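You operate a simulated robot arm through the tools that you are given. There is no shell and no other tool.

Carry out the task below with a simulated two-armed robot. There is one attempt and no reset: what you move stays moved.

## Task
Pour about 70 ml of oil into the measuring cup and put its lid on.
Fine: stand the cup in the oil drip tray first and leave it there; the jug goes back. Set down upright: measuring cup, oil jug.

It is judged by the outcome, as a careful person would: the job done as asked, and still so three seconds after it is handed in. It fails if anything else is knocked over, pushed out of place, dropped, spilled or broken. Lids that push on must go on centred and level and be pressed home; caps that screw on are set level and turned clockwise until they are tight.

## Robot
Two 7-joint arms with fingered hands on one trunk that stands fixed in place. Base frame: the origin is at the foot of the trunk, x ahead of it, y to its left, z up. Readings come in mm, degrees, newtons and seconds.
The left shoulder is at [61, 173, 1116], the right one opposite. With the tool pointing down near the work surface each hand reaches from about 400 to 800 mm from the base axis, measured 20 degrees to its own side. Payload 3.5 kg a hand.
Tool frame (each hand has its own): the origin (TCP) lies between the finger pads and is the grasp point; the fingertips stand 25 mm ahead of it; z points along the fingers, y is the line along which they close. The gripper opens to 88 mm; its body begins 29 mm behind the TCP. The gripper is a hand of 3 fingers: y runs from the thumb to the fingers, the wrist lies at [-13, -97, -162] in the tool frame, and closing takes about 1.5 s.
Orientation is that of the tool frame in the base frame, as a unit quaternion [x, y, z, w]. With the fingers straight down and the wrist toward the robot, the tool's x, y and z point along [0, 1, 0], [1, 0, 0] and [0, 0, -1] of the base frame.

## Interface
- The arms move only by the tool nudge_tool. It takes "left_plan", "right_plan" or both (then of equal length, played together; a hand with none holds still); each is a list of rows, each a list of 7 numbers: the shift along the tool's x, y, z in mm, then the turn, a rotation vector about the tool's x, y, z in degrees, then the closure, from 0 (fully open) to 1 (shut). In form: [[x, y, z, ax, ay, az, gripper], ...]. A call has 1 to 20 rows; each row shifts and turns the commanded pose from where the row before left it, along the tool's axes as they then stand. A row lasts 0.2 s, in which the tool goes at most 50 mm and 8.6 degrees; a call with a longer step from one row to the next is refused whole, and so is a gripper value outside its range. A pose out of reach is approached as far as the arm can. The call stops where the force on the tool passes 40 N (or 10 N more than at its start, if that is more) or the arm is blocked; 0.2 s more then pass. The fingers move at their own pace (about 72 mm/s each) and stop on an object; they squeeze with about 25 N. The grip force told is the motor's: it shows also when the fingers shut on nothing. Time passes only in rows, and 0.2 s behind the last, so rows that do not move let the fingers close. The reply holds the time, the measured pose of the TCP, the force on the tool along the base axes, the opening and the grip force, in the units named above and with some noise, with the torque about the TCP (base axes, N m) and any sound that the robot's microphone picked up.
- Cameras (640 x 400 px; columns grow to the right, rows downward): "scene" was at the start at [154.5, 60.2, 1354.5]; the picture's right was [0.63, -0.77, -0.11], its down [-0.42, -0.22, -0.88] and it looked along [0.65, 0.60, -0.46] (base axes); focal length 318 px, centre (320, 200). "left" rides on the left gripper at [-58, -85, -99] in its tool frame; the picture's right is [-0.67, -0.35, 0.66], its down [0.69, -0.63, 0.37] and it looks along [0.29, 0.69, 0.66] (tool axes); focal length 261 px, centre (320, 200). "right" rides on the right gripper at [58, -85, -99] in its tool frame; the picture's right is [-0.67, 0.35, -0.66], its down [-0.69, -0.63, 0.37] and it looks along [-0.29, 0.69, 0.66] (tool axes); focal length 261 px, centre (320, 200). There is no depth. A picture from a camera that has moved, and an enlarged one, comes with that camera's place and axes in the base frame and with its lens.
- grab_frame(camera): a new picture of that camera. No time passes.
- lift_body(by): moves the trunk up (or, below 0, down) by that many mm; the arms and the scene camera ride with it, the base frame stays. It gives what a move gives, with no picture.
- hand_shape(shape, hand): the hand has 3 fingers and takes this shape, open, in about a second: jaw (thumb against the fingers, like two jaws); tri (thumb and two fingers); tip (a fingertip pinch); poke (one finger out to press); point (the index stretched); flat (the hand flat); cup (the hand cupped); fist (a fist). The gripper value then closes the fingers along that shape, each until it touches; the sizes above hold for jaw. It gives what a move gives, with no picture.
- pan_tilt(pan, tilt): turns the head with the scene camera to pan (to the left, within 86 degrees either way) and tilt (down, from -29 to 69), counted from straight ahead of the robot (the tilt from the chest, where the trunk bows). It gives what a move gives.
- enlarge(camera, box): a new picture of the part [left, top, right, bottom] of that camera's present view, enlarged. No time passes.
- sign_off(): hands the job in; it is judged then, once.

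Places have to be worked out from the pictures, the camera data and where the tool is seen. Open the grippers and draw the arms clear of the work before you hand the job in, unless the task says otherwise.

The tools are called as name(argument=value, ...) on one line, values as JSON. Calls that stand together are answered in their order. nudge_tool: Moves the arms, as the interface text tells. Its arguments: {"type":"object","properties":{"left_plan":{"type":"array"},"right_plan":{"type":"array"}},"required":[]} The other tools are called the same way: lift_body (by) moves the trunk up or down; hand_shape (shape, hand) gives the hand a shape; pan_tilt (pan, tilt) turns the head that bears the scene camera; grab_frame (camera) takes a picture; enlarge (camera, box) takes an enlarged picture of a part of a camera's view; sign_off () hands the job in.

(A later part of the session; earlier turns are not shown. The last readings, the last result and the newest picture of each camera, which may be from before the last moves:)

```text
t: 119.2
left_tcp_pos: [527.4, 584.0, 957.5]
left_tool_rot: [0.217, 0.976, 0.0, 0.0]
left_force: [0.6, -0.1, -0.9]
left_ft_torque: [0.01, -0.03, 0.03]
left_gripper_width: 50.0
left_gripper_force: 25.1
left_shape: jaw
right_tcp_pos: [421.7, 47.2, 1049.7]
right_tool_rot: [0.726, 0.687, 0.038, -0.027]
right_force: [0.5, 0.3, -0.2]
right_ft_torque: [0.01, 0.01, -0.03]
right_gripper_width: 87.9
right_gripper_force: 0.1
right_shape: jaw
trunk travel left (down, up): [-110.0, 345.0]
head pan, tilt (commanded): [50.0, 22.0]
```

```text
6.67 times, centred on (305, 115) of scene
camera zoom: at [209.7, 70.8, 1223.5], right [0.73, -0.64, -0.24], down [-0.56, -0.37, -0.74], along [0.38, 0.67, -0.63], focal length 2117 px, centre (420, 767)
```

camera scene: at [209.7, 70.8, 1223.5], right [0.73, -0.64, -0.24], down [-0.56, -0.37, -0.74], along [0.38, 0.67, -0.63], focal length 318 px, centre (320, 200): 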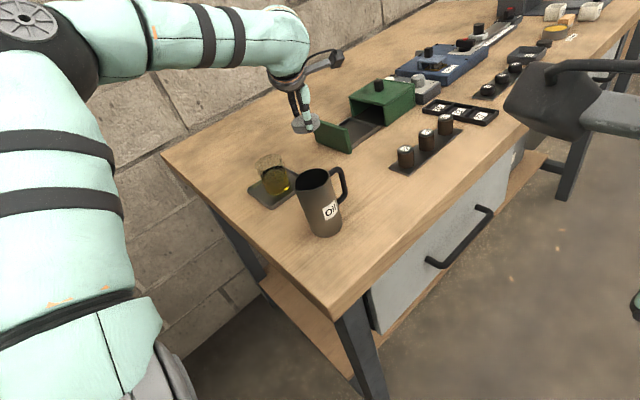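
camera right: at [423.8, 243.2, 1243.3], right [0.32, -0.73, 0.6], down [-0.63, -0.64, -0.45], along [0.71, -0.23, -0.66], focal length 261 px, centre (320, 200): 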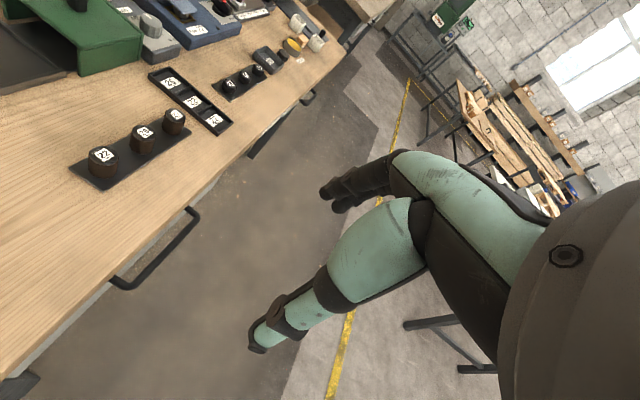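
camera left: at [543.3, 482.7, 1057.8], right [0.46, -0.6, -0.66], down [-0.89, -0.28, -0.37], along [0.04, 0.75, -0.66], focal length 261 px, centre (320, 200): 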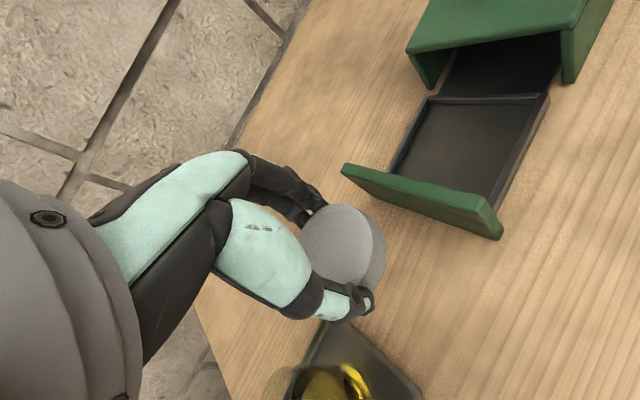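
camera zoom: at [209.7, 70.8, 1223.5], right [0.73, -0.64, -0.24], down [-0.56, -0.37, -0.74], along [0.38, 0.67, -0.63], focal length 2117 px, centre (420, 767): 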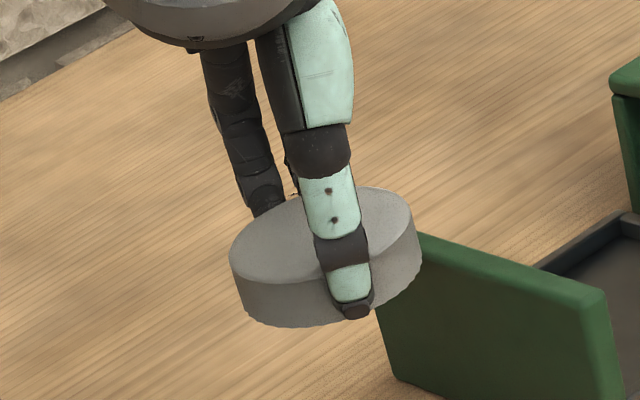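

The lid is level and seated the same in the hand as when gripped (centre about 1 mm from the tool centre). I carry it over to the cup, keeping about 20 mm above the rim.

nudge_tool(left_plan=[[15, -6.5, 0, 0, 0, 0, 1], [25, -11, 0, 0, 0, 0, 1], [25, -11, 0, 0, 0, 0, 1], [22, -10, 0, 0, 0, 0, 1], [12.2, -5.3, 0, 0, 0, 0, 1], [0, 0, 0, 0, 0, 0, 1], [0, 0, 0, 0, 0, 0, 1]])

grab_frame(camera="left")

grab_frame(camera="scene")

```text
t: 120.8
left_tcp_pos: [417.3, 586.2, 958.8]
left_tool_rot: [0.217, 0.976, 0.0, 0.001]
left_force: [0.2, -0.1, -0.7]
left_ft_torque: [0.0, 0.03, 0.0]
left_gripper_width: 49.8
left_gripper_force: 24.8
left_shape: jaw
right_tcp_pos: [422.1, 47.0, 1049.2]
right_tool_rot: [0.725, 0.688, 0.037, -0.026]
right_force: [0.7, -0.3, 0.0]
right_ft_torque: [0.01, 0.01, 0.0]
right_gripper_width: 87.7
right_gripper_force: 0.1
right_shape: jaw
trunk travel left (down, up): [-110.0, 345.0]
head pan, tilt (commanded): [50.0, 22.0]
```

```text
taken
camera left: at [433.6, 484.9, 1058.6], right [0.46, -0.6, -0.66], down [-0.89, -0.28, -0.37], along [0.04, 0.75, -0.66], focal length 261 px, centre (320, 200)
```

left: 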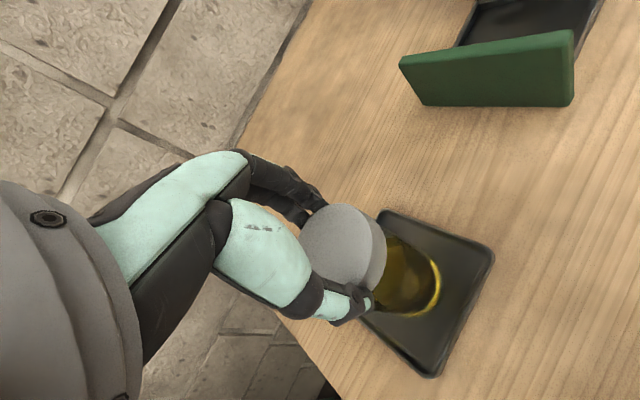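

```text
taken
camera scene: at [209.8, 71.6, 1225.9], right [0.74, -0.63, -0.24], down [-0.55, -0.36, -0.75], along [0.39, 0.69, -0.61], focal length 318 px, centre (320, 200)
```

scene: 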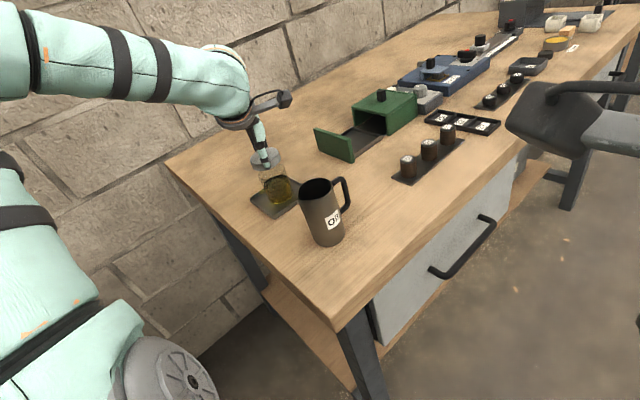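

Lid is above the cup. I zoom in on both views to measure the sideways offset between lid and cup rim.

enlarge(camera="scene", box=[235, 130, 315, 215])

enlarge(camera="left", box=[290, 190, 460, 340])

```text
4.71 times, centred on (275, 172) of scene
camera zoom: at [209.8, 71.6, 1225.9], right [0.74, -0.63, -0.24], down [-0.55, -0.36, -0.75], along [0.39, 0.69, -0.61], focal length 1494 px, centre (532, 329)
```

zoom: 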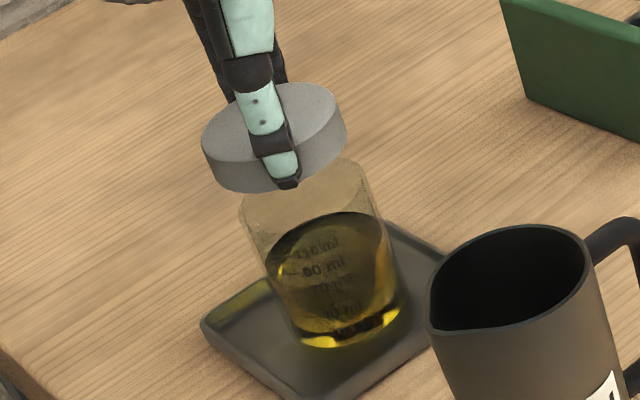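

```text
2.67 times, centred on (375, 265) of left
camera zoom: at [433.6, 484.9, 1058.6], right [0.46, -0.6, -0.66], down [-0.89, -0.28, -0.37], along [0.04, 0.75, -0.66], focal length 695 px, centre (173, 27)
```

zoom: 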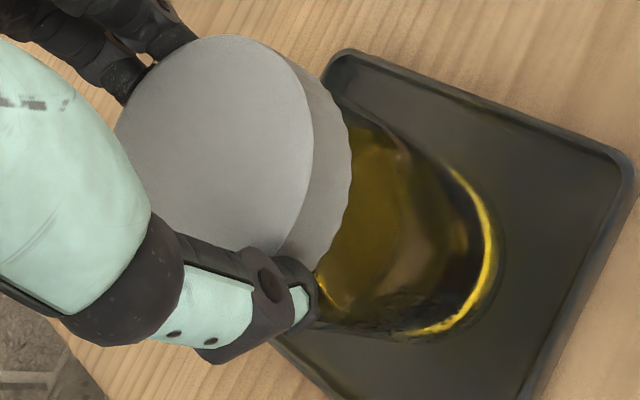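

I lower the lid to about 4–5 mm above the rim for a finer comparison of the edges.

nudge_tool(left_plan=[[0, 0, 8, 0, 0, 0, 1], [0, 0, 8, 0, 0, 0, 1], [0, 0, 0, 0, 0, 0, 1], [0, 0, 0, 0, 0, 0, 1]])

enlarge(camera="scene", box=[250, 140, 295, 185])

enlarge(camera="left", box=[290, 190, 460, 340])

```text
t: 121.8
left_tcp_pos: [419.0, 585.0, 942.9]
left_tool_rot: [0.218, 0.976, 0.0, 0.001]
left_force: [-0.4, -0.5, -0.7]
left_ft_torque: [-0.01, -0.01, 0.05]
left_gripper_width: 49.9
left_gripper_force: 24.7
left_shape: jaw
right_tcp_pos: [421.2, 46.1, 1048.3]
right_tool_rot: [0.725, 0.687, 0.037, -0.026]
right_force: [-1.1, 0.4, -0.7]
right_ft_torque: [0.01, 0.0, -0.01]
right_gripper_width: 87.5
right_gripper_force: 0.1
right_shape: jaw
trunk travel left (down, up): [-110.0, 345.0]
head pan, tilt (commanded): [50.0, 22.0]
```

```text
8.89 times, centred on (272, 162) of scene
camera zoom: at [210.1, 72.2, 1227.3], right [0.74, -0.63, -0.24], down [-0.54, -0.35, -0.76], along [0.4, 0.7, -0.6], focal length 2822 px, centre (742, 533)
```

zoom: 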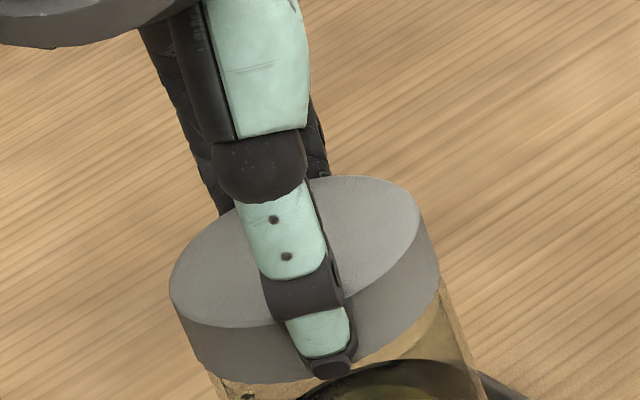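

```text
2.67 times, centred on (375, 265) of left
camera zoom: at [434.5, 484.2, 1042.5], right [0.46, -0.6, -0.66], down [-0.89, -0.28, -0.37], along [0.04, 0.75, -0.66], focal length 695 px, centre (173, 27)
```

zoom: 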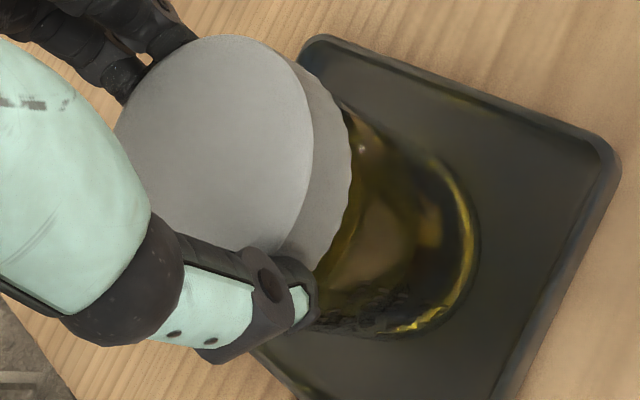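

I shift the zoom window to see lid edge and cup rim together.

enlarge(camera="scene", box=[252, 155, 297, 195])

```text
10.00 times, centred on (274, 175) of scene
camera zoom: at [210.1, 72.2, 1227.3], right [0.74, -0.63, -0.24], down [-0.54, -0.35, -0.76], along [0.4, 0.7, -0.6], focal length 3175 px, centre (775, 450)
```

zoom: 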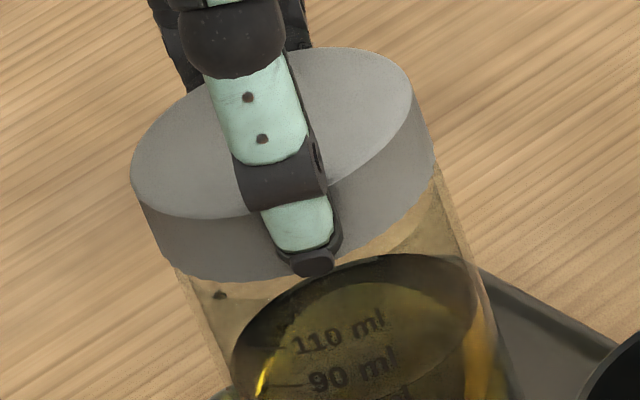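

Sideways the lid is within about 0.7 mm of the cup. I zoom further at the near edge to judge the front-back offset and gap.

enlarge(camera="scene", box=[256, 170, 286, 190])

enlarge(camera="scene", box=[278, 158, 298, 178])

enlarge(camera="left", box=[355, 215, 405, 300])

```text
16.00 times, centred on (271, 180) of scene
camera zoom: at [210.1, 72.2, 1227.3], right [0.74, -0.63, -0.24], down [-0.54, -0.35, -0.76], along [0.4, 0.7, -0.6], focal length 5080 px, centre (1104, 520)
```

zoom: 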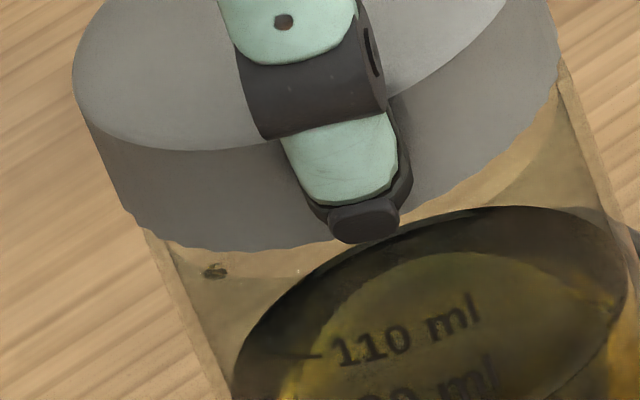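

```text
16.00 times, centred on (288, 168) of scene
camera zoom: at [210.1, 72.2, 1227.3], right [0.74, -0.63, -0.24], down [-0.54, -0.35, -0.76], along [0.4, 0.7, -0.6], focal length 5080 px, centre (832, 712)
```

zoom: 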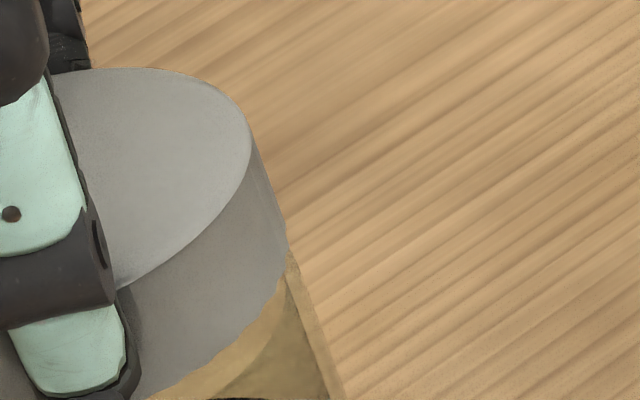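

```text
4.71 times, centred on (380, 258) of left
camera zoom: at [434.5, 484.2, 1042.5], right [0.46, -0.6, -0.66], down [-0.89, -0.28, -0.37], along [0.04, 0.75, -0.66], focal length 1227 px, centre (38, -71)
```

zoom: 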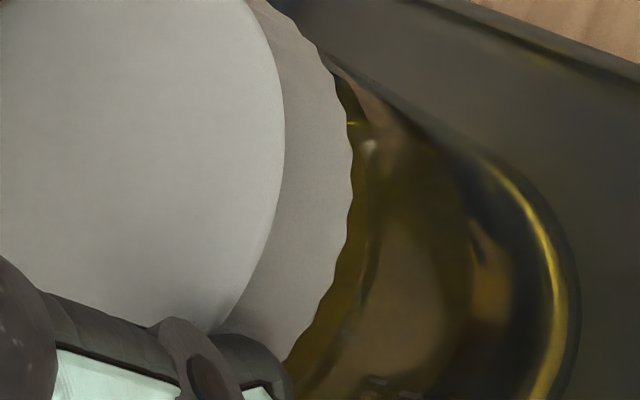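

The near rim is not distinguishable from here. I lift again and step the hand aside (−x, +y) so the wrist camera sees the open cup rim next to the lid for a direct measurement.

nudge_tool(left_plan=[[0, 0, -17, 0, 0, 0, 1], [18, 9.5, 0, 0, 0, 0, 1], [18, 9.5, 0, 0, 0, 0, 1], [17, 9.2, 0, 0, 0, 0, 1], [0, 0, 0, 0, 0, 0, 1], [0, 0, 0, 0, 0, 0, 1]])

grab_frame(camera="left")

enlarge(camera="scene", box=[225, 120, 315, 215])

```text
t: 123.2
left_tcp_pos: [381.7, 633.9, 960.6]
left_tool_rot: [0.217, 0.976, 0.001, 0.0]
left_force: [0.6, 0.2, -0.8]
left_ft_torque: [0.0, -0.02, 0.01]
left_gripper_width: 49.8
left_gripper_force: 24.6
left_shape: jaw
right_tcp_pos: [419.7, 46.4, 1048.2]
right_tool_rot: [0.724, 0.688, 0.037, -0.025]
right_force: [-0.7, -0.6, -0.7]
right_ft_torque: [0.04, 0.02, 0.02]
right_gripper_width: 87.9
right_gripper_force: 0.1
right_shape: jaw
trunk travel left (down, up): [-110.0, 345.0]
head pan, tilt (commanded): [50.0, 22.0]
```

```text
taken
camera left: at [397.5, 533.1, 1060.3], right [0.46, -0.6, -0.66], down [-0.89, -0.28, -0.37], along [0.04, 0.75, -0.66], focal length 261 px, centre (320, 200)
```

left: 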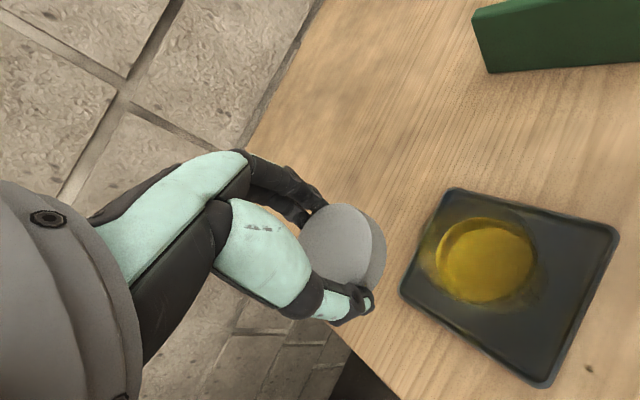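

```text
4.21 times, centred on (270, 168) of scene
camera zoom: at [210.1, 73.0, 1229.2], right [0.75, -0.62, -0.24], down [-0.53, -0.34, -0.78], along [0.4, 0.71, -0.58], focal length 1337 px, centre (530, 337)
```

zoom: 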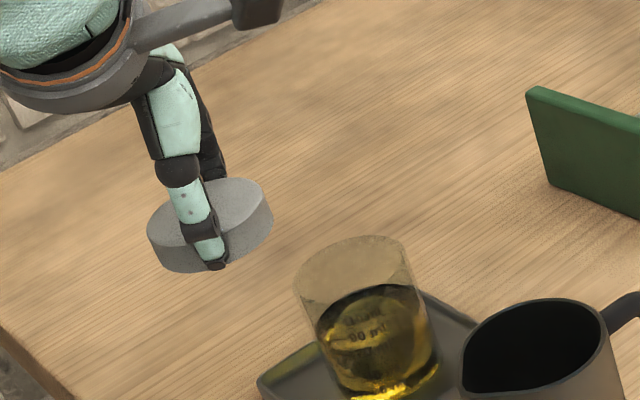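

There is a small dark spot on the bench near (388,525), just outside the tray; I zoom on it, and on the cup rim for the measurement.

enlarge(camera="left", box=[560, 340, 620, 400])

enlarge(camera="left", box=[390, 180, 630, 390])

enlarge(camera="left", box=[290, 190, 400, 340])

```text
6.67 times, centred on (590, 370) of left
camera zoom: at [397.5, 533.1, 1060.3], right [0.46, -0.6, -0.66], down [-0.89, -0.28, -0.37], along [0.04, 0.75, -0.66], focal length 1738 px, centre (-1480, -933)
```

zoom: 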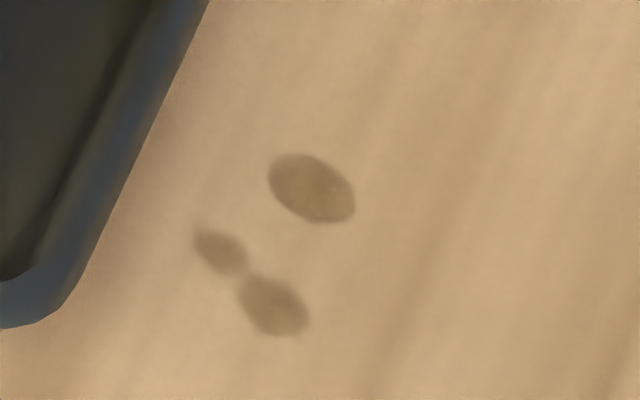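

```text
1.90 times, centred on (510, 285) of left
camera zoom: at [397.5, 533.1, 1060.3], right [0.46, -0.6, -0.66], down [-0.89, -0.28, -0.37], along [0.04, 0.75, -0.66], focal length 496 px, centre (-42, 38)
```

zoom: 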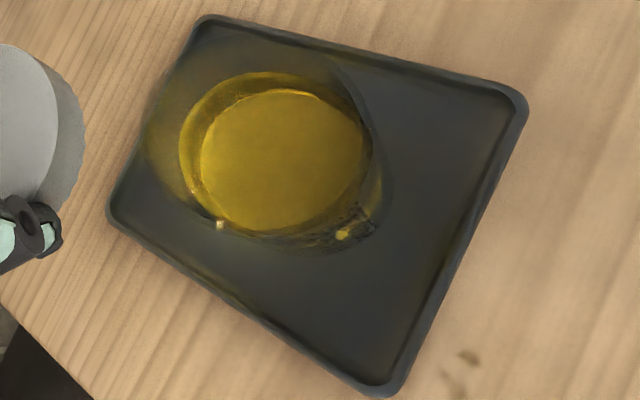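

```text
2.67 times, centred on (345, 265) of left
camera zoom: at [397.5, 533.1, 1060.3], right [0.46, -0.6, -0.66], down [-0.89, -0.28, -0.37], along [0.04, 0.75, -0.66], focal length 695 px, centre (253, 27)
```

zoom: 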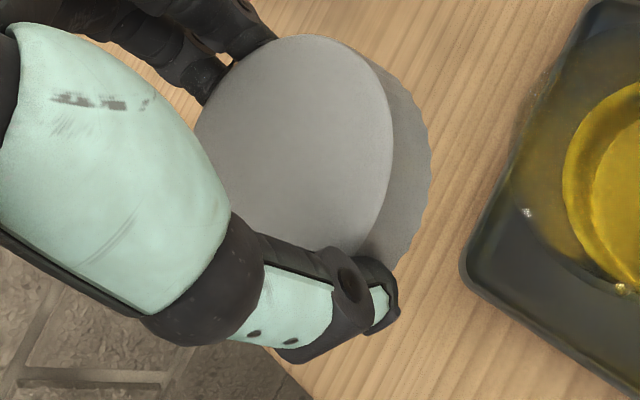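

Those look like a few tiny drops on the bench. I zoom in tighter on the cup to find its rim outline.

enlarge(camera="left", box=[420, 190, 570, 310])

enlarge(camera="scene", box=[265, 160, 320, 205])

```text
3.33 times, centred on (495, 250) of left
camera zoom: at [397.5, 533.1, 1060.3], right [0.46, -0.6, -0.66], down [-0.89, -0.28, -0.37], along [0.04, 0.75, -0.66], focal length 869 px, centre (-263, 33)
```

zoom: 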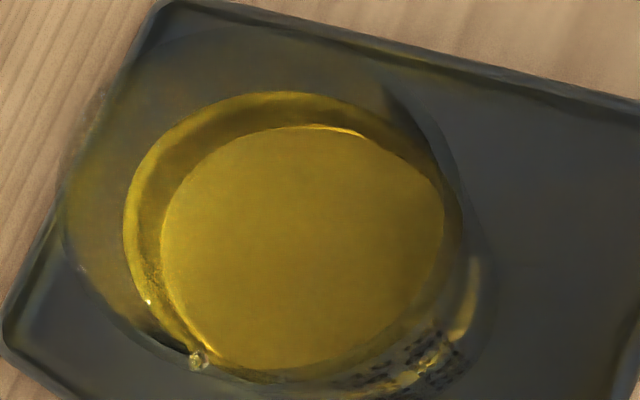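

```text
8.89 times, centred on (292, 182) of scene
camera zoom: at [210.1, 73.0, 1229.2], right [0.75, -0.62, -0.24], down [-0.53, -0.34, -0.78], along [0.4, 0.71, -0.58], focal length 2822 px, centre (564, 356)
```

zoom: 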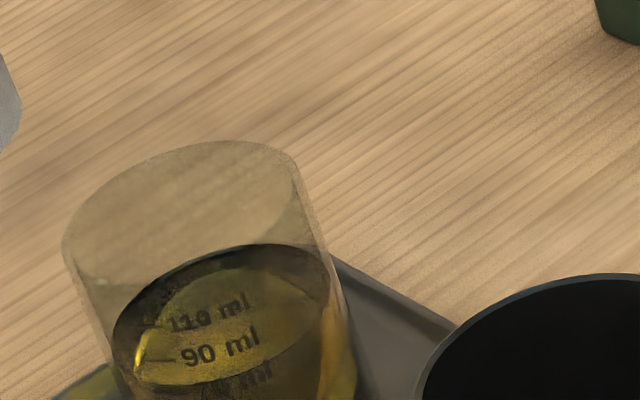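

To settle the lid's height and its offset in the hand, I zoom on the lid itself from the head camera.

enlarge(camera="scene", box=[255, 155, 295, 190])

enlarge(camera="scene", box=[228, 150, 268, 190])

```text
11.43 times, centred on (275, 172) of scene
camera zoom: at [210.1, 73.0, 1229.2], right [0.75, -0.62, -0.24], down [-0.53, -0.34, -0.78], along [0.4, 0.71, -0.58], focal length 3629 px, centre (834, 514)
```

zoom: 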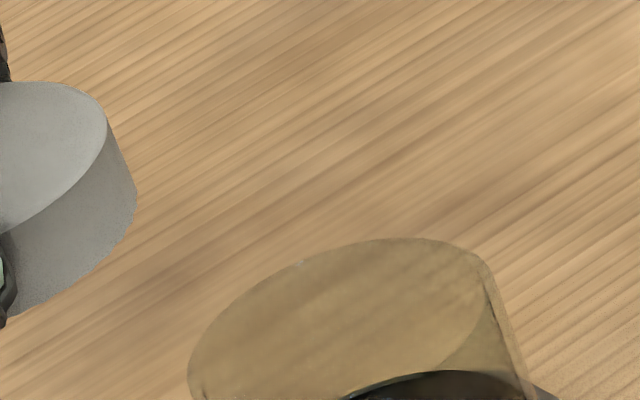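

```text
10.00 times, centred on (248, 170) of scene
camera zoom: at [210.1, 73.0, 1229.2], right [0.75, -0.62, -0.24], down [-0.53, -0.34, -0.78], along [0.4, 0.71, -0.58], focal length 3175 px, centre (1040, 500)
```

zoom: 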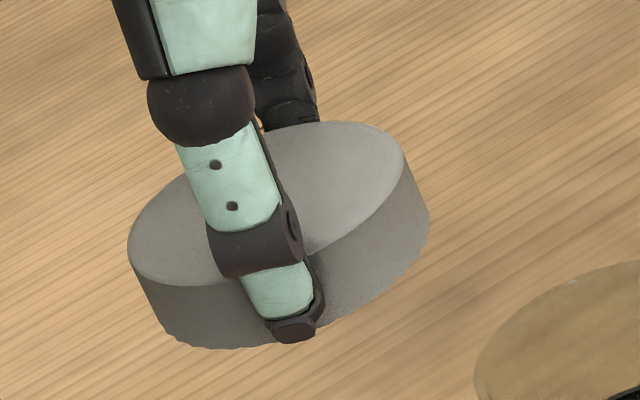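

The lid is about 14 mm tall, consistent with my first estimate, and the cup centre comes out near (418.7,584.2). I move the lid back over it and lower to a few mm above the rim.

nudge_tool(left_plan=[[-18, -9.2, 0, 0, 0, 0, 1], [-19, -9.8, 0, 0, 0, 0, 1], [-18.2, -9.2, 0, 0, 0, 0, 1], [0, 0, 9, 0, 0, 0, 1], [0, 0, 8.5, 0, 0, 0, 1], [0, 0, 0, 0, 0, 0, 1], [0, 0, 0, 0, 0, 0, 1]])

enlarge(camera="scene", box=[252, 165, 297, 205])

enlarge(camera="left", box=[290, 190, 460, 340])

```text
t: 124.8
left_tcp_pos: [419.6, 584.9, 942.2]
left_tool_rot: [0.217, 0.976, 0.0, 0.001]
left_force: [1.0, -0.9, -0.8]
left_ft_torque: [0.01, -0.01, 0.01]
left_gripper_width: 49.9
left_gripper_force: 25.3
left_shape: jaw
right_tcp_pos: [418.7, 47.3, 1049.2]
right_tool_rot: [0.723, 0.689, 0.036, -0.025]
right_force: [-0.3, 0.4, 0.8]
right_ft_torque: [0.01, 0.0, 0.0]
right_gripper_width: 87.8
right_gripper_force: 0.1
right_shape: jaw
trunk travel left (down, up): [-110.0, 345.0]
head pan, tilt (commanded): [50.0, 22.0]
```

```text
10.00 times, centred on (274, 185) of scene
camera zoom: at [210.1, 74.0, 1231.3], right [0.75, -0.61, -0.24], down [-0.52, -0.33, -0.79], along [0.4, 0.72, -0.56], focal length 3175 px, centre (775, 350)
```

zoom: 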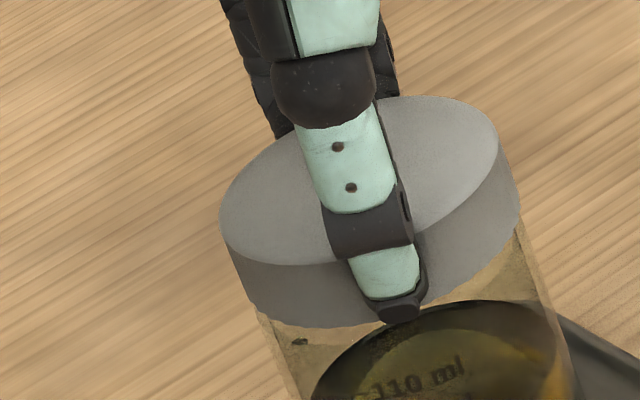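

```text
2.67 times, centred on (375, 265) of left
camera zoom: at [435.5, 484.4, 1041.8], right [0.46, -0.6, -0.66], down [-0.89, -0.28, -0.37], along [0.04, 0.75, -0.66], focal length 695 px, centre (173, 27)
```

zoom: 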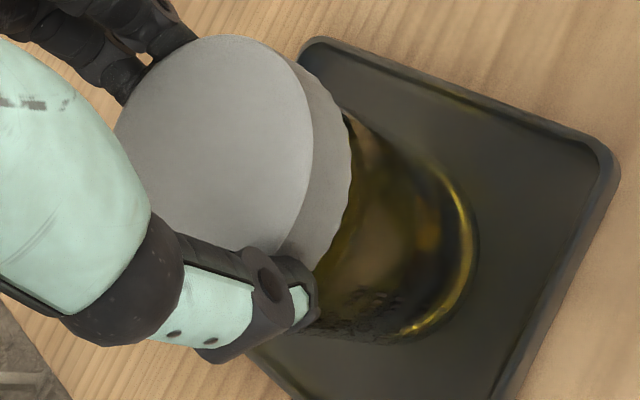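

I zoom both sides of the junction to compare the overhang left and right.

enlarge(camera="scene", box=[254, 183, 274, 207])

enlarge(camera="scene", box=[280, 172, 300, 196])

```text
16.00 times, centred on (264, 195) of scene
camera zoom: at [210.1, 74.0, 1231.3], right [0.75, -0.61, -0.24], down [-0.52, -0.33, -0.79], along [0.4, 0.72, -0.56], focal length 5080 px, centre (1216, 280)
```

zoom: 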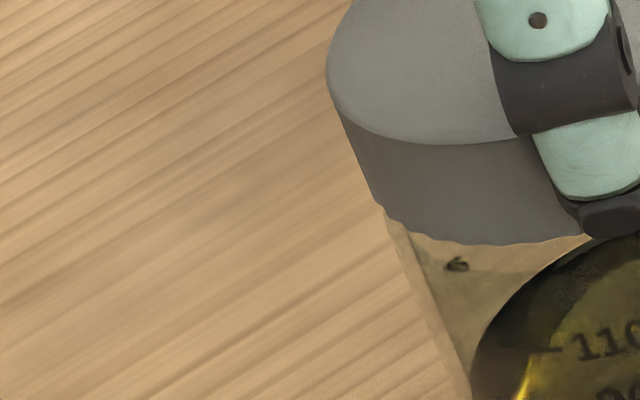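

```text
16.00 times, centred on (290, 184) of scene
camera zoom: at [210.1, 74.0, 1231.3], right [0.75, -0.61, -0.24], down [-0.52, -0.33, -0.79], along [0.4, 0.72, -0.56], focal length 5080 px, centre (800, 456)
```

zoom: 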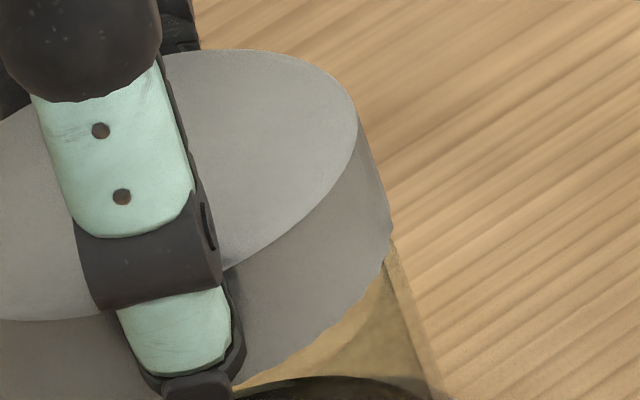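

Left and right overhangs match to within a fraction of a millimetre in the head view. I check the other direction in the wrist view by zooming on the junction there.

enlarge(camera="left", box=[345, 190, 415, 245])

enlarge(camera="left", box=[355, 240, 425, 320])

```text
7.27 times, centred on (380, 218) of left
camera zoom: at [435.5, 484.4, 1041.8], right [0.46, -0.6, -0.66], down [-0.89, -0.28, -0.37], along [0.04, 0.75, -0.66], focal length 1896 px, centre (-116, 73)
```

zoom: 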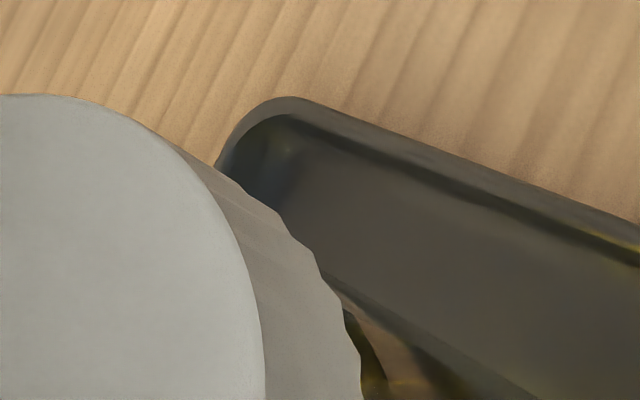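

```text
5.00 times, centred on (390, 280) of left
camera zoom: at [435.5, 484.4, 1041.8], right [0.46, -0.6, -0.66], down [-0.89, -0.28, -0.37], along [0.04, 0.75, -0.66], focal length 1303 px, centre (-30, -200)
```

zoom: 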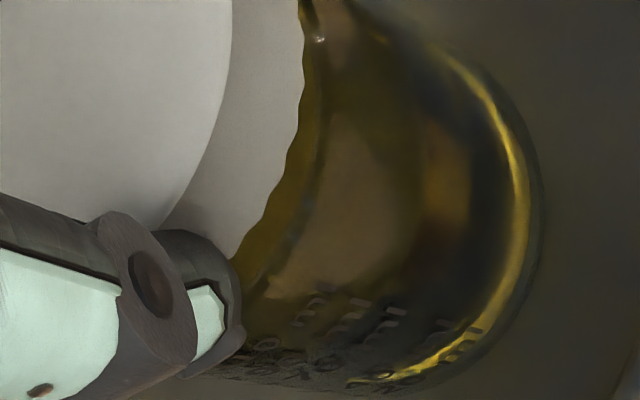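

Estimates suggest the lid sits about 1.5–2 mm too far along +y, so I shift it by that and then lower in small steps, watching the force.

nudge_tool(left_plan=[[0, -1.8, 0, 0, 0, 0, 1], [0, 0, 2, 0, 0, 0, 1], [0, 0, 0, 0, 0, 0, 1]])

nudge_tool(left_plan=[[0, 0, 1.5, 0, 0, 0, 1], [0, 0, 0, 0, 0, 0, 1]])

nudge_tool(left_plan=[[0, 0, 1.5, 0, 0, 0, 1], [0, 0, 0, 0, 0, 0, 1]])

```text
t: 125.6
left_tcp_pos: [419.0, 584.1, 939.2]
left_tool_rot: [0.217, 0.976, 0.0, 0.0]
left_force: [0.7, -0.6, -0.5]
left_ft_torque: [0.04, 0.03, 0.01]
left_gripper_width: 49.9
left_gripper_force: 24.8
left_shape: jaw
right_tcp_pos: [418.2, 47.0, 1049.0]
right_tool_rot: [0.722, 0.69, 0.037, -0.025]
right_force: [-0.3, -0.3, 0.0]
right_ft_torque: [-0.01, -0.02, 0.02]
right_gripper_width: 87.7
right_gripper_force: 0.1
right_shape: jaw
trunk travel left (down, up): [-110.0, 345.0]
head pan, tilt (commanded): [50.0, 22.0]
```

```text
t: 126.2
left_tcp_pos: [419.7, 582.4, 938.8]
left_tool_rot: [0.217, 0.976, 0.0, 0.0]
left_force: [0.3, -0.6, 0.2]
left_ft_torque: [0.01, 0.0, 0.03]
left_gripper_width: 49.7
left_gripper_force: 24.8
left_shape: jaw
right_tcp_pos: [419.7, 47.5, 1049.0]
right_tool_rot: [0.723, 0.69, 0.036, -0.025]
right_force: [-0.9, 0.2, -0.1]
right_ft_torque: [-0.01, 0.03, -0.01]
right_gripper_width: 87.7
right_gripper_force: 0.1
right_shape: jaw
trunk travel left (down, up): [-110.0, 345.0]
head pan, tilt (commanded): [50.0, 22.0]
```

```text
t: 126.8
left_tcp_pos: [418.5, 583.2, 938.4]
left_tool_rot: [0.219, 0.976, 0.001, 0.0]
left_force: [1.6, 0.9, 8.1]
left_ft_torque: [0.05, 0.02, -0.01]
left_gripper_width: 49.8
left_gripper_force: 24.4
left_shape: jaw
right_tcp_pos: [417.8, 47.0, 1049.0]
right_tool_rot: [0.722, 0.691, 0.037, -0.026]
right_force: [0.0, 1.1, 1.1]
right_ft_torque: [0.0, 0.02, -0.02]
right_gripper_width: 87.4
right_gripper_force: 0.1
right_shape: jaw
trunk travel left (down, up): [-110.0, 345.0]
head pan, tilt (commanded): [50.0, 22.0]
```

Contact at 8 N with almost no torque, so the lid is resting evenly on the rim. I look at it from both cameras.

enlarge(camera="scene", box=[252, 170, 302, 215])

enlarge(camera="left", box=[310, 190, 430, 310])

```text
8.89 times, centred on (277, 192) of scene
camera zoom: at [208.8, 74.5, 1234.1], right [0.77, -0.59, -0.25], down [-0.5, -0.31, -0.81], along [0.4, 0.74, -0.54], focal length 2822 px, centre (702, 267)
```

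zoom: 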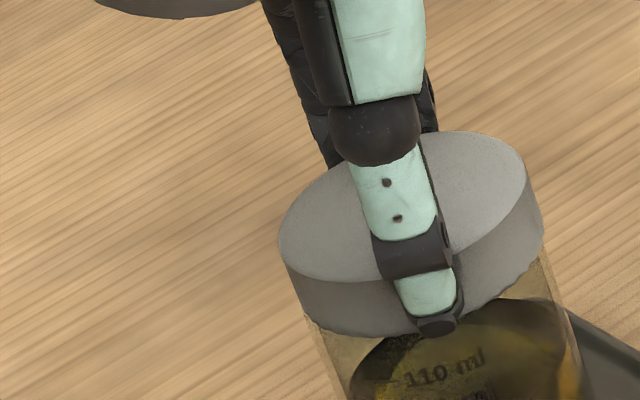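

```text
3.33 times, centred on (370, 250) of left
camera zoom: at [434.9, 481.5, 1038.1], right [0.46, -0.6, -0.66], down [-0.89, -0.28, -0.37], along [0.04, 0.75, -0.66], focal length 869 px, centre (153, 33)
```

zoom: 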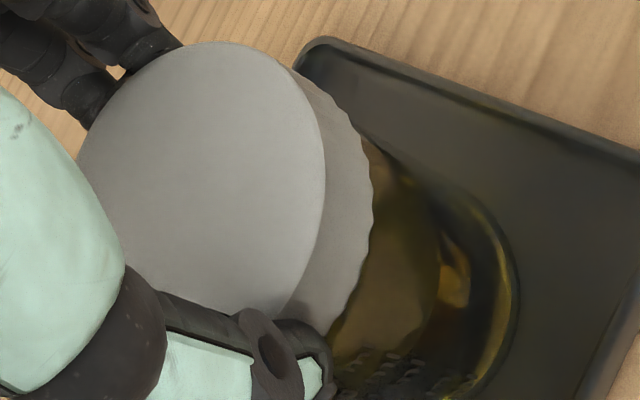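

Level on the rim. I press 2 mm further while still holding it, to see whether it starts to slide on.

nudge_tool(left_plan=[[0, 0, 1, 0, 0, 0, 1], [0, 0, 1, 0, 0, 0, 1], [0, 0, 0, 0, 0, 0, 1]])

```text
t: 127.6
left_tcp_pos: [417.8, 582.4, 937.8]
left_tool_rot: [0.217, 0.976, 0.001, 0.001]
left_force: [0.0, -0.3, 14.9]
left_ft_torque: [-0.03, 0.03, 0.0]
left_gripper_width: 49.7
left_gripper_force: 24.6
left_shape: jaw
right_tcp_pos: [416.8, 46.3, 1049.3]
right_tool_rot: [0.721, 0.691, 0.037, -0.025]
right_force: [0.6, -0.6, -0.3]
right_ft_torque: [-0.01, 0.01, -0.01]
right_gripper_width: 87.8
right_gripper_force: 0.1
right_shape: jaw
trunk travel left (down, up): [-110.0, 345.0]
head pan, tilt (commanded): [50.0, 22.0]
heard: snap
```

A "snap" was heard at about 15 N. I check how the lid sits now.

enlarge(camera="scene", box=[252, 170, 302, 215])

enlarge(camera="left", box=[310, 190, 430, 310])

```text
8.89 times, centred on (277, 192) of scene
camera zoom: at [207.6, 73.6, 1235.1], right [0.77, -0.59, -0.25], down [-0.5, -0.31, -0.81], along [0.4, 0.75, -0.53], focal length 2822 px, centre (702, 267)
```

zoom: 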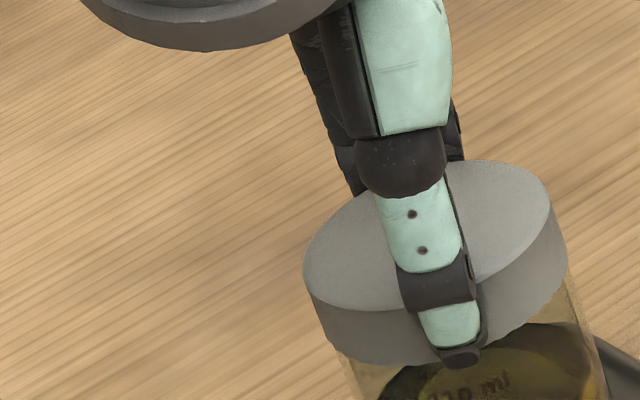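

```text
3.33 times, centred on (370, 250) of left
camera zoom: at [433.9, 480.6, 1037.2], right [0.46, -0.6, -0.66], down [-0.89, -0.28, -0.37], along [0.04, 0.75, -0.66], focal length 869 px, centre (153, 33)
```

zoom: 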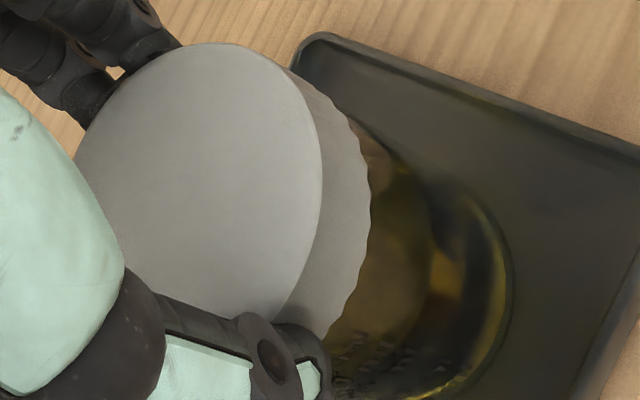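

The rim has entered the lid a few mm. I press a little more to be sure it is fully home.

nudge_tool(left_plan=[[0, 0, 1, 0, 0, 0, 1], [0, 0, 1, 0, 0, 0, 1], [0, 0, 0, 0, 0, 0, 1]])

enlarge(camera="scene", box=[252, 175, 302, 220])

```text
t: 128.4
left_tcp_pos: [416.9, 580.1, 936.1]
left_tool_rot: [0.218, 0.976, 0.003, 0.001]
left_force: [0.4, 1.1, 23.5]
left_ft_torque: [0.0, 0.0, 0.02]
left_gripper_width: 49.6
left_gripper_force: 25.3
left_shape: jaw
right_tcp_pos: [413.9, 44.7, 1050.0]
right_tool_rot: [0.72, 0.692, 0.039, -0.024]
right_force: [-0.1, 0.9, 0.0]
right_ft_torque: [-0.02, -0.01, 0.01]
right_gripper_width: 87.8
right_gripper_force: 0.0
right_shape: jaw
trunk travel left (down, up): [-110.0, 345.0]
head pan, tilt (commanded): [50.0, 22.0]
```

```text
8.89 times, centred on (277, 198) of scene
camera zoom: at [206.5, 73.3, 1236.2], right [0.77, -0.58, -0.25], down [-0.49, -0.3, -0.82], along [0.4, 0.76, -0.52], focal length 2822 px, centre (702, 222)
```

zoom: 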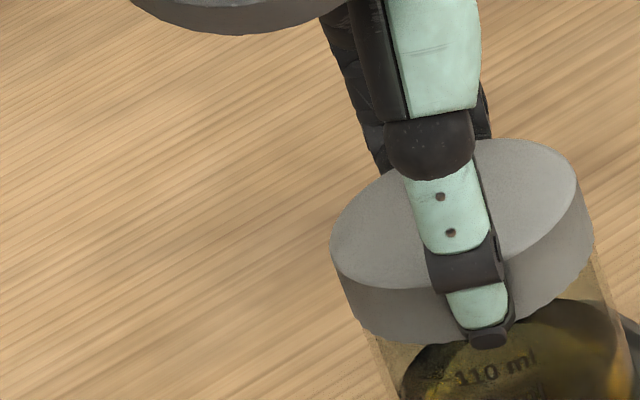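

Firm at 23.5 N with no further travel and no torque, so the lid seems seated. I relax the push and open the fingers.

nudge_tool(left_plan=[[0, 0, -1.5, 0, 0, 0, 1], [0, 0, -1.5, 0, 0, 0, 1], [0, 0, 0, 0, 0, 0, 0.6], [0, 0, 0, 0, 0, 0, 0.4], [0, 0, 0, 0, 0, 0, 0.2], [0, 0, 0, 0, 0, 0, 0.05], [0, 0, 0, 0, 0, 0, 0], [0, 0, 0, 0, 0, 0, 0]])

enlarge(camera="scene", box=[245, 165, 325, 235])

enlarge(camera="left", box=[290, 170, 450, 330])

```text
t: 130.2
left_tcp_pos: [419.7, 583.0, 936.2]
left_tool_rot: [0.217, 0.976, 0.0, 0.0]
left_force: [-0.1, 0.5, 0.4]
left_ft_torque: [-0.02, 0.0, -0.01]
left_gripper_width: 87.3
left_gripper_force: 0.1
left_shape: jaw
right_tcp_pos: [416.1, 48.1, 1049.9]
right_tool_rot: [0.719, 0.693, 0.037, -0.024]
right_force: [0.3, 1.0, -0.1]
right_ft_torque: [0.05, 0.0, -0.01]
right_gripper_width: 87.8
right_gripper_force: 0.0
right_shape: jaw
trunk travel left (down, up): [-110.0, 345.0]
head pan, tilt (commanded): [50.0, 22.0]
```

```text
5.71 times, centred on (285, 200) of scene
camera zoom: at [208.0, 77.2, 1236.9], right [0.78, -0.57, -0.25], down [-0.48, -0.3, -0.82], along [0.39, 0.77, -0.51], focal length 1814 px, centre (520, 200)
```

zoom: 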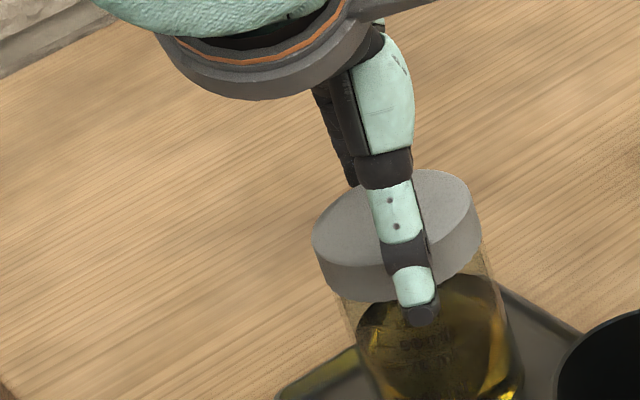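

```text
2.50 times, centred on (370, 250) of left
camera zoom: at [435.3, 482.0, 1035.8], right [0.46, -0.6, -0.66], down [-0.89, -0.28, -0.37], along [0.04, 0.75, -0.66], focal length 652 px, centre (195, 75)
```

zoom: 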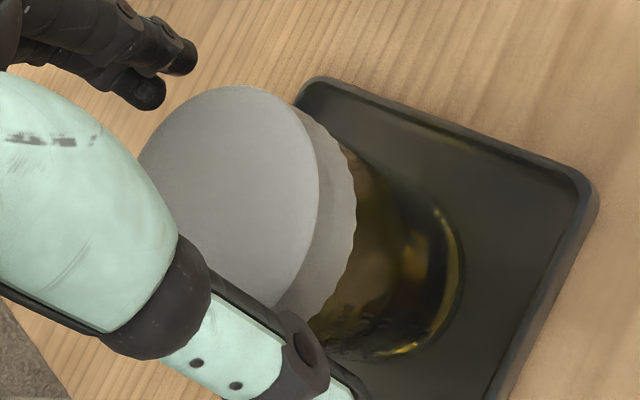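

The lid stays on the cup. I rise straight up and look.

nudge_tool(left_plan=[[0, 0, -10, 0, 0, 0, 0], [0, 0, -20, 0, 0, 0, 0], [0, 0, -30, 0, 0, 0, 0], [0, 0, -30, 0, 0, 0, 0], [0, 0, 0, 0, 0, 0, 0]])

grab_frame(camera="left")

enlarge(camera="scene", box=[245, 165, 325, 235])

```text
t: 131.4
left_tcp_pos: [419.3, 584.5, 1026.1]
left_tool_rot: [0.218, 0.976, 0.001, 0.0]
left_force: [-0.7, -0.3, 0.4]
left_ft_torque: [0.0, -0.01, 0.01]
left_gripper_width: 87.5
left_gripper_force: 0.1
left_shape: jaw
right_tcp_pos: [416.4, 48.9, 1048.5]
right_tool_rot: [0.719, 0.694, 0.036, -0.023]
right_force: [-0.4, 0.2, 0.9]
right_ft_torque: [0.01, -0.01, -0.02]
right_gripper_width: 87.5
right_gripper_force: 0.1
right_shape: jaw
trunk travel left (down, up): [-110.0, 345.0]
head pan, tilt (commanded): [50.0, 22.0]
```

```text
taken
camera left: at [435.1, 483.9, 1125.7], right [0.46, -0.6, -0.66], down [-0.89, -0.28, -0.37], along [0.04, 0.75, -0.66], focal length 261 px, centre (320, 200)
```

left: 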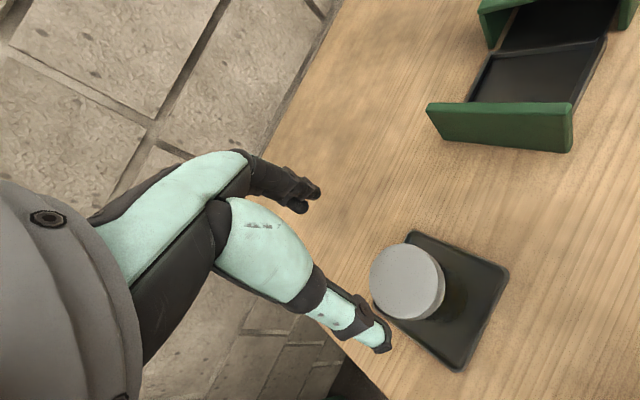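

```text
5.71 times, centred on (285, 200) of scene
camera zoom: at [207.8, 77.9, 1237.5], right [0.79, -0.56, -0.25], down [-0.48, -0.3, -0.83], along [0.39, 0.77, -0.5], focal length 1814 px, centre (520, 200)
```

zoom: 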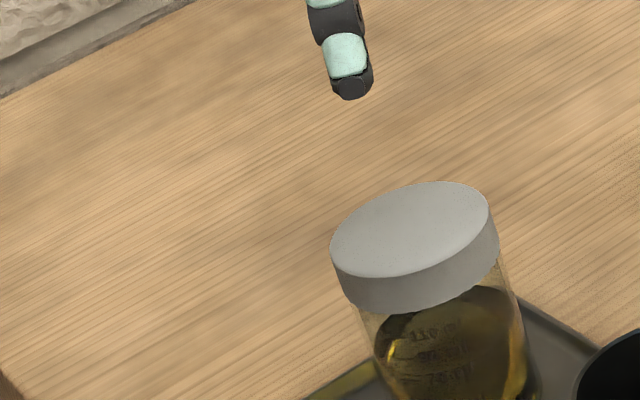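

The lid sits on the cup. I zoom in to judge centring and level.

enlarge(camera="scene", box=[280, 180, 320, 215])

enlarge(camera="left", box=[350, 220, 520, 380])

```text
11.43 times, centred on (300, 198) of scene
camera zoom: at [207.8, 77.9, 1237.5], right [0.79, -0.56, -0.25], down [-0.48, -0.3, -0.83], along [0.39, 0.77, -0.5], focal length 3629 px, centre (549, 229)
```

zoom: 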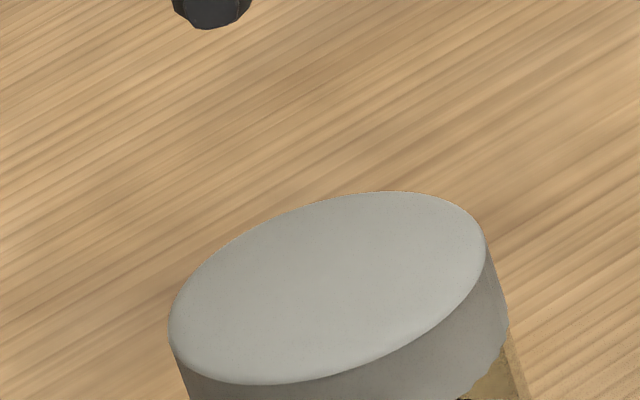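

```text
2.50 times, centred on (435, 300) of left
camera zoom: at [435.1, 483.9, 1125.7], right [0.46, -0.6, -0.66], down [-0.89, -0.28, -0.37], along [0.04, 0.75, -0.66], focal length 652 px, centre (32, -50)
```

zoom: 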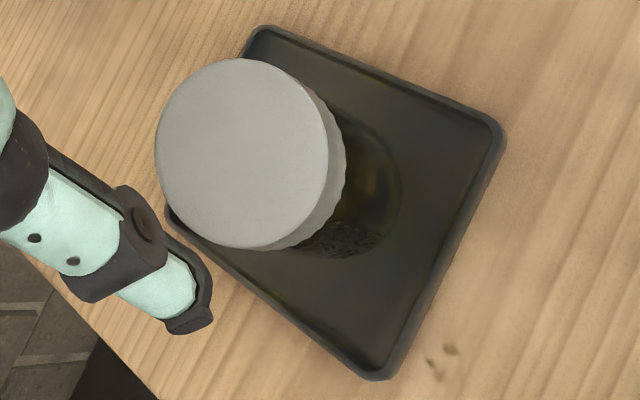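

I zoom on the lid's lower edge and the 110 mark to see how far down it sits.

enlarge(camera="scene", box=[285, 205, 325, 240])

enlarge(camera="scene", box=[270, 185, 340, 250])

```text
11.43 times, centred on (305, 222) of scene
camera zoom: at [207.8, 77.9, 1237.5], right [0.79, -0.56, -0.25], down [-0.48, -0.3, -0.83], along [0.39, 0.77, -0.5], focal length 3629 px, centre (491, -57)
```

zoom: 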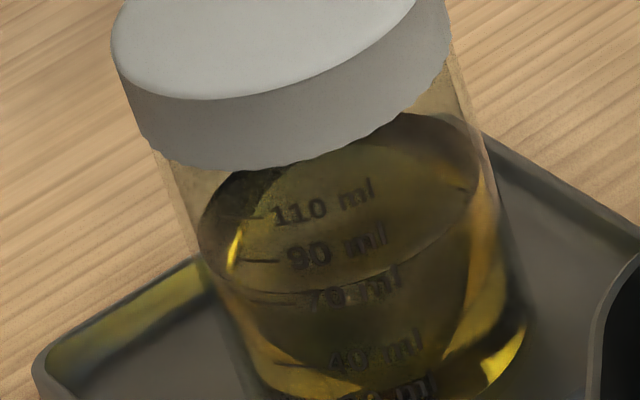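

```text
6.15 times, centred on (305, 218) of scene
camera zoom: at [207.8, 77.9, 1237.5], right [0.79, -0.56, -0.25], down [-0.48, -0.3, -0.83], along [0.39, 0.77, -0.5], focal length 1954 px, centre (412, 92)
```

zoom: 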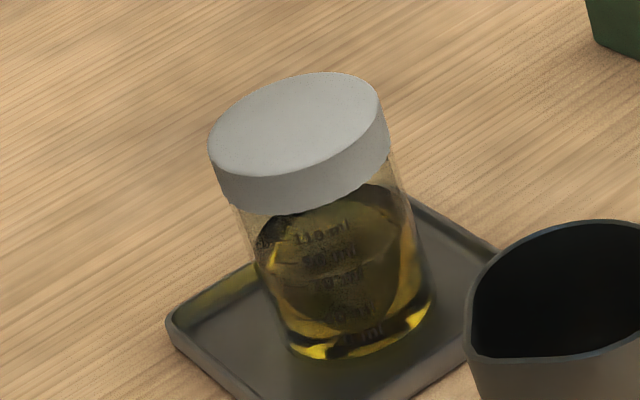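

The lid sits well overall; to judge centring in y precisely, I move the free left hand to view the capped cup from the −x side.

nudge_tool(left_plan=[[25, -10.3, 8, 0, 0, 0, 0], [25, -10.3, 8, 0, 0, 0, 0], [0, 0, 0, 0, 0, 8.1, 0], [0, 0, 0, 0, 0, 8.1, 0], [0, 0, 0, 0, 0, 8.1, 0], [0, 0, 0, 0, 0, 8.1, 0], [0, 0, 0, 0, 0, 8.1, 0], [0, 0, 0, 0, 0, 8.1, 0], [0, 0, 0, 0, 0, 8.1, 0], [0, 0, 0, 0, 0, 8.3, 0], [0, 0, 0, 0, 0, 0, 0]])

grab_frame(camera="left")

enlarge(camera="left", box=[310, 170, 440, 300])

```text
t: 133.8
left_tcp_pos: [365.3, 585.0, 1010.5]
left_tool_rot: [0.708, 0.707, -0.001, 0.0]
left_force: [0.2, -0.5, -0.2]
left_ft_torque: [0.0, -0.01, -0.01]
left_gripper_width: 87.8
left_gripper_force: 0.1
left_shape: jaw
right_tcp_pos: [414.5, 48.4, 1048.4]
right_tool_rot: [0.718, 0.694, 0.037, -0.022]
right_force: [-1.0, -0.1, -0.7]
right_ft_torque: [-0.02, -0.01, 0.01]
right_gripper_width: 87.8
right_gripper_force: 0.1
right_shape: jaw
trunk travel left (down, up): [-110.0, 345.0]
head pan, tilt (commanded): [50.0, 22.0]
```

```text
taken
camera left: at [279.2, 528.4, 1109.9], right [-0.35, -0.67, -0.66], down [-0.63, 0.69, -0.37], along [0.7, 0.28, -0.66], focal length 261 px, centre (320, 200)
```

left: 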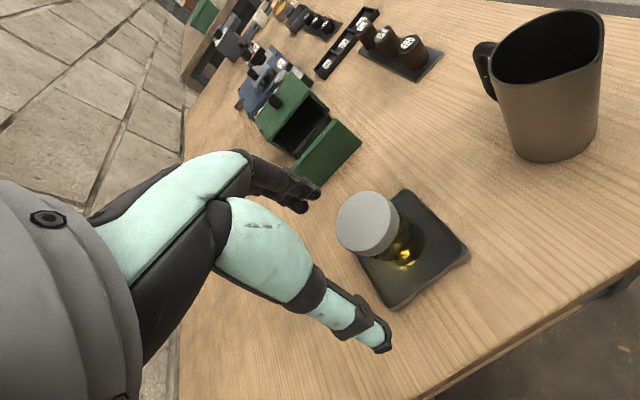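

```text
3.08 times, centred on (375, 235) of left
camera zoom: at [279.2, 528.4, 1109.9], right [-0.35, -0.67, -0.66], down [-0.63, 0.69, -0.37], along [0.7, 0.28, -0.66], focal length 802 px, centre (151, 92)
```

zoom: 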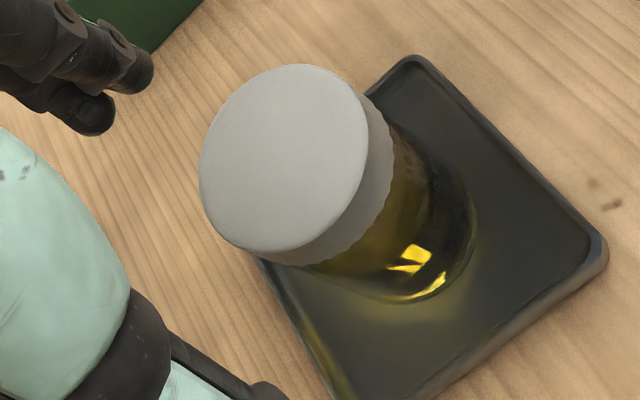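

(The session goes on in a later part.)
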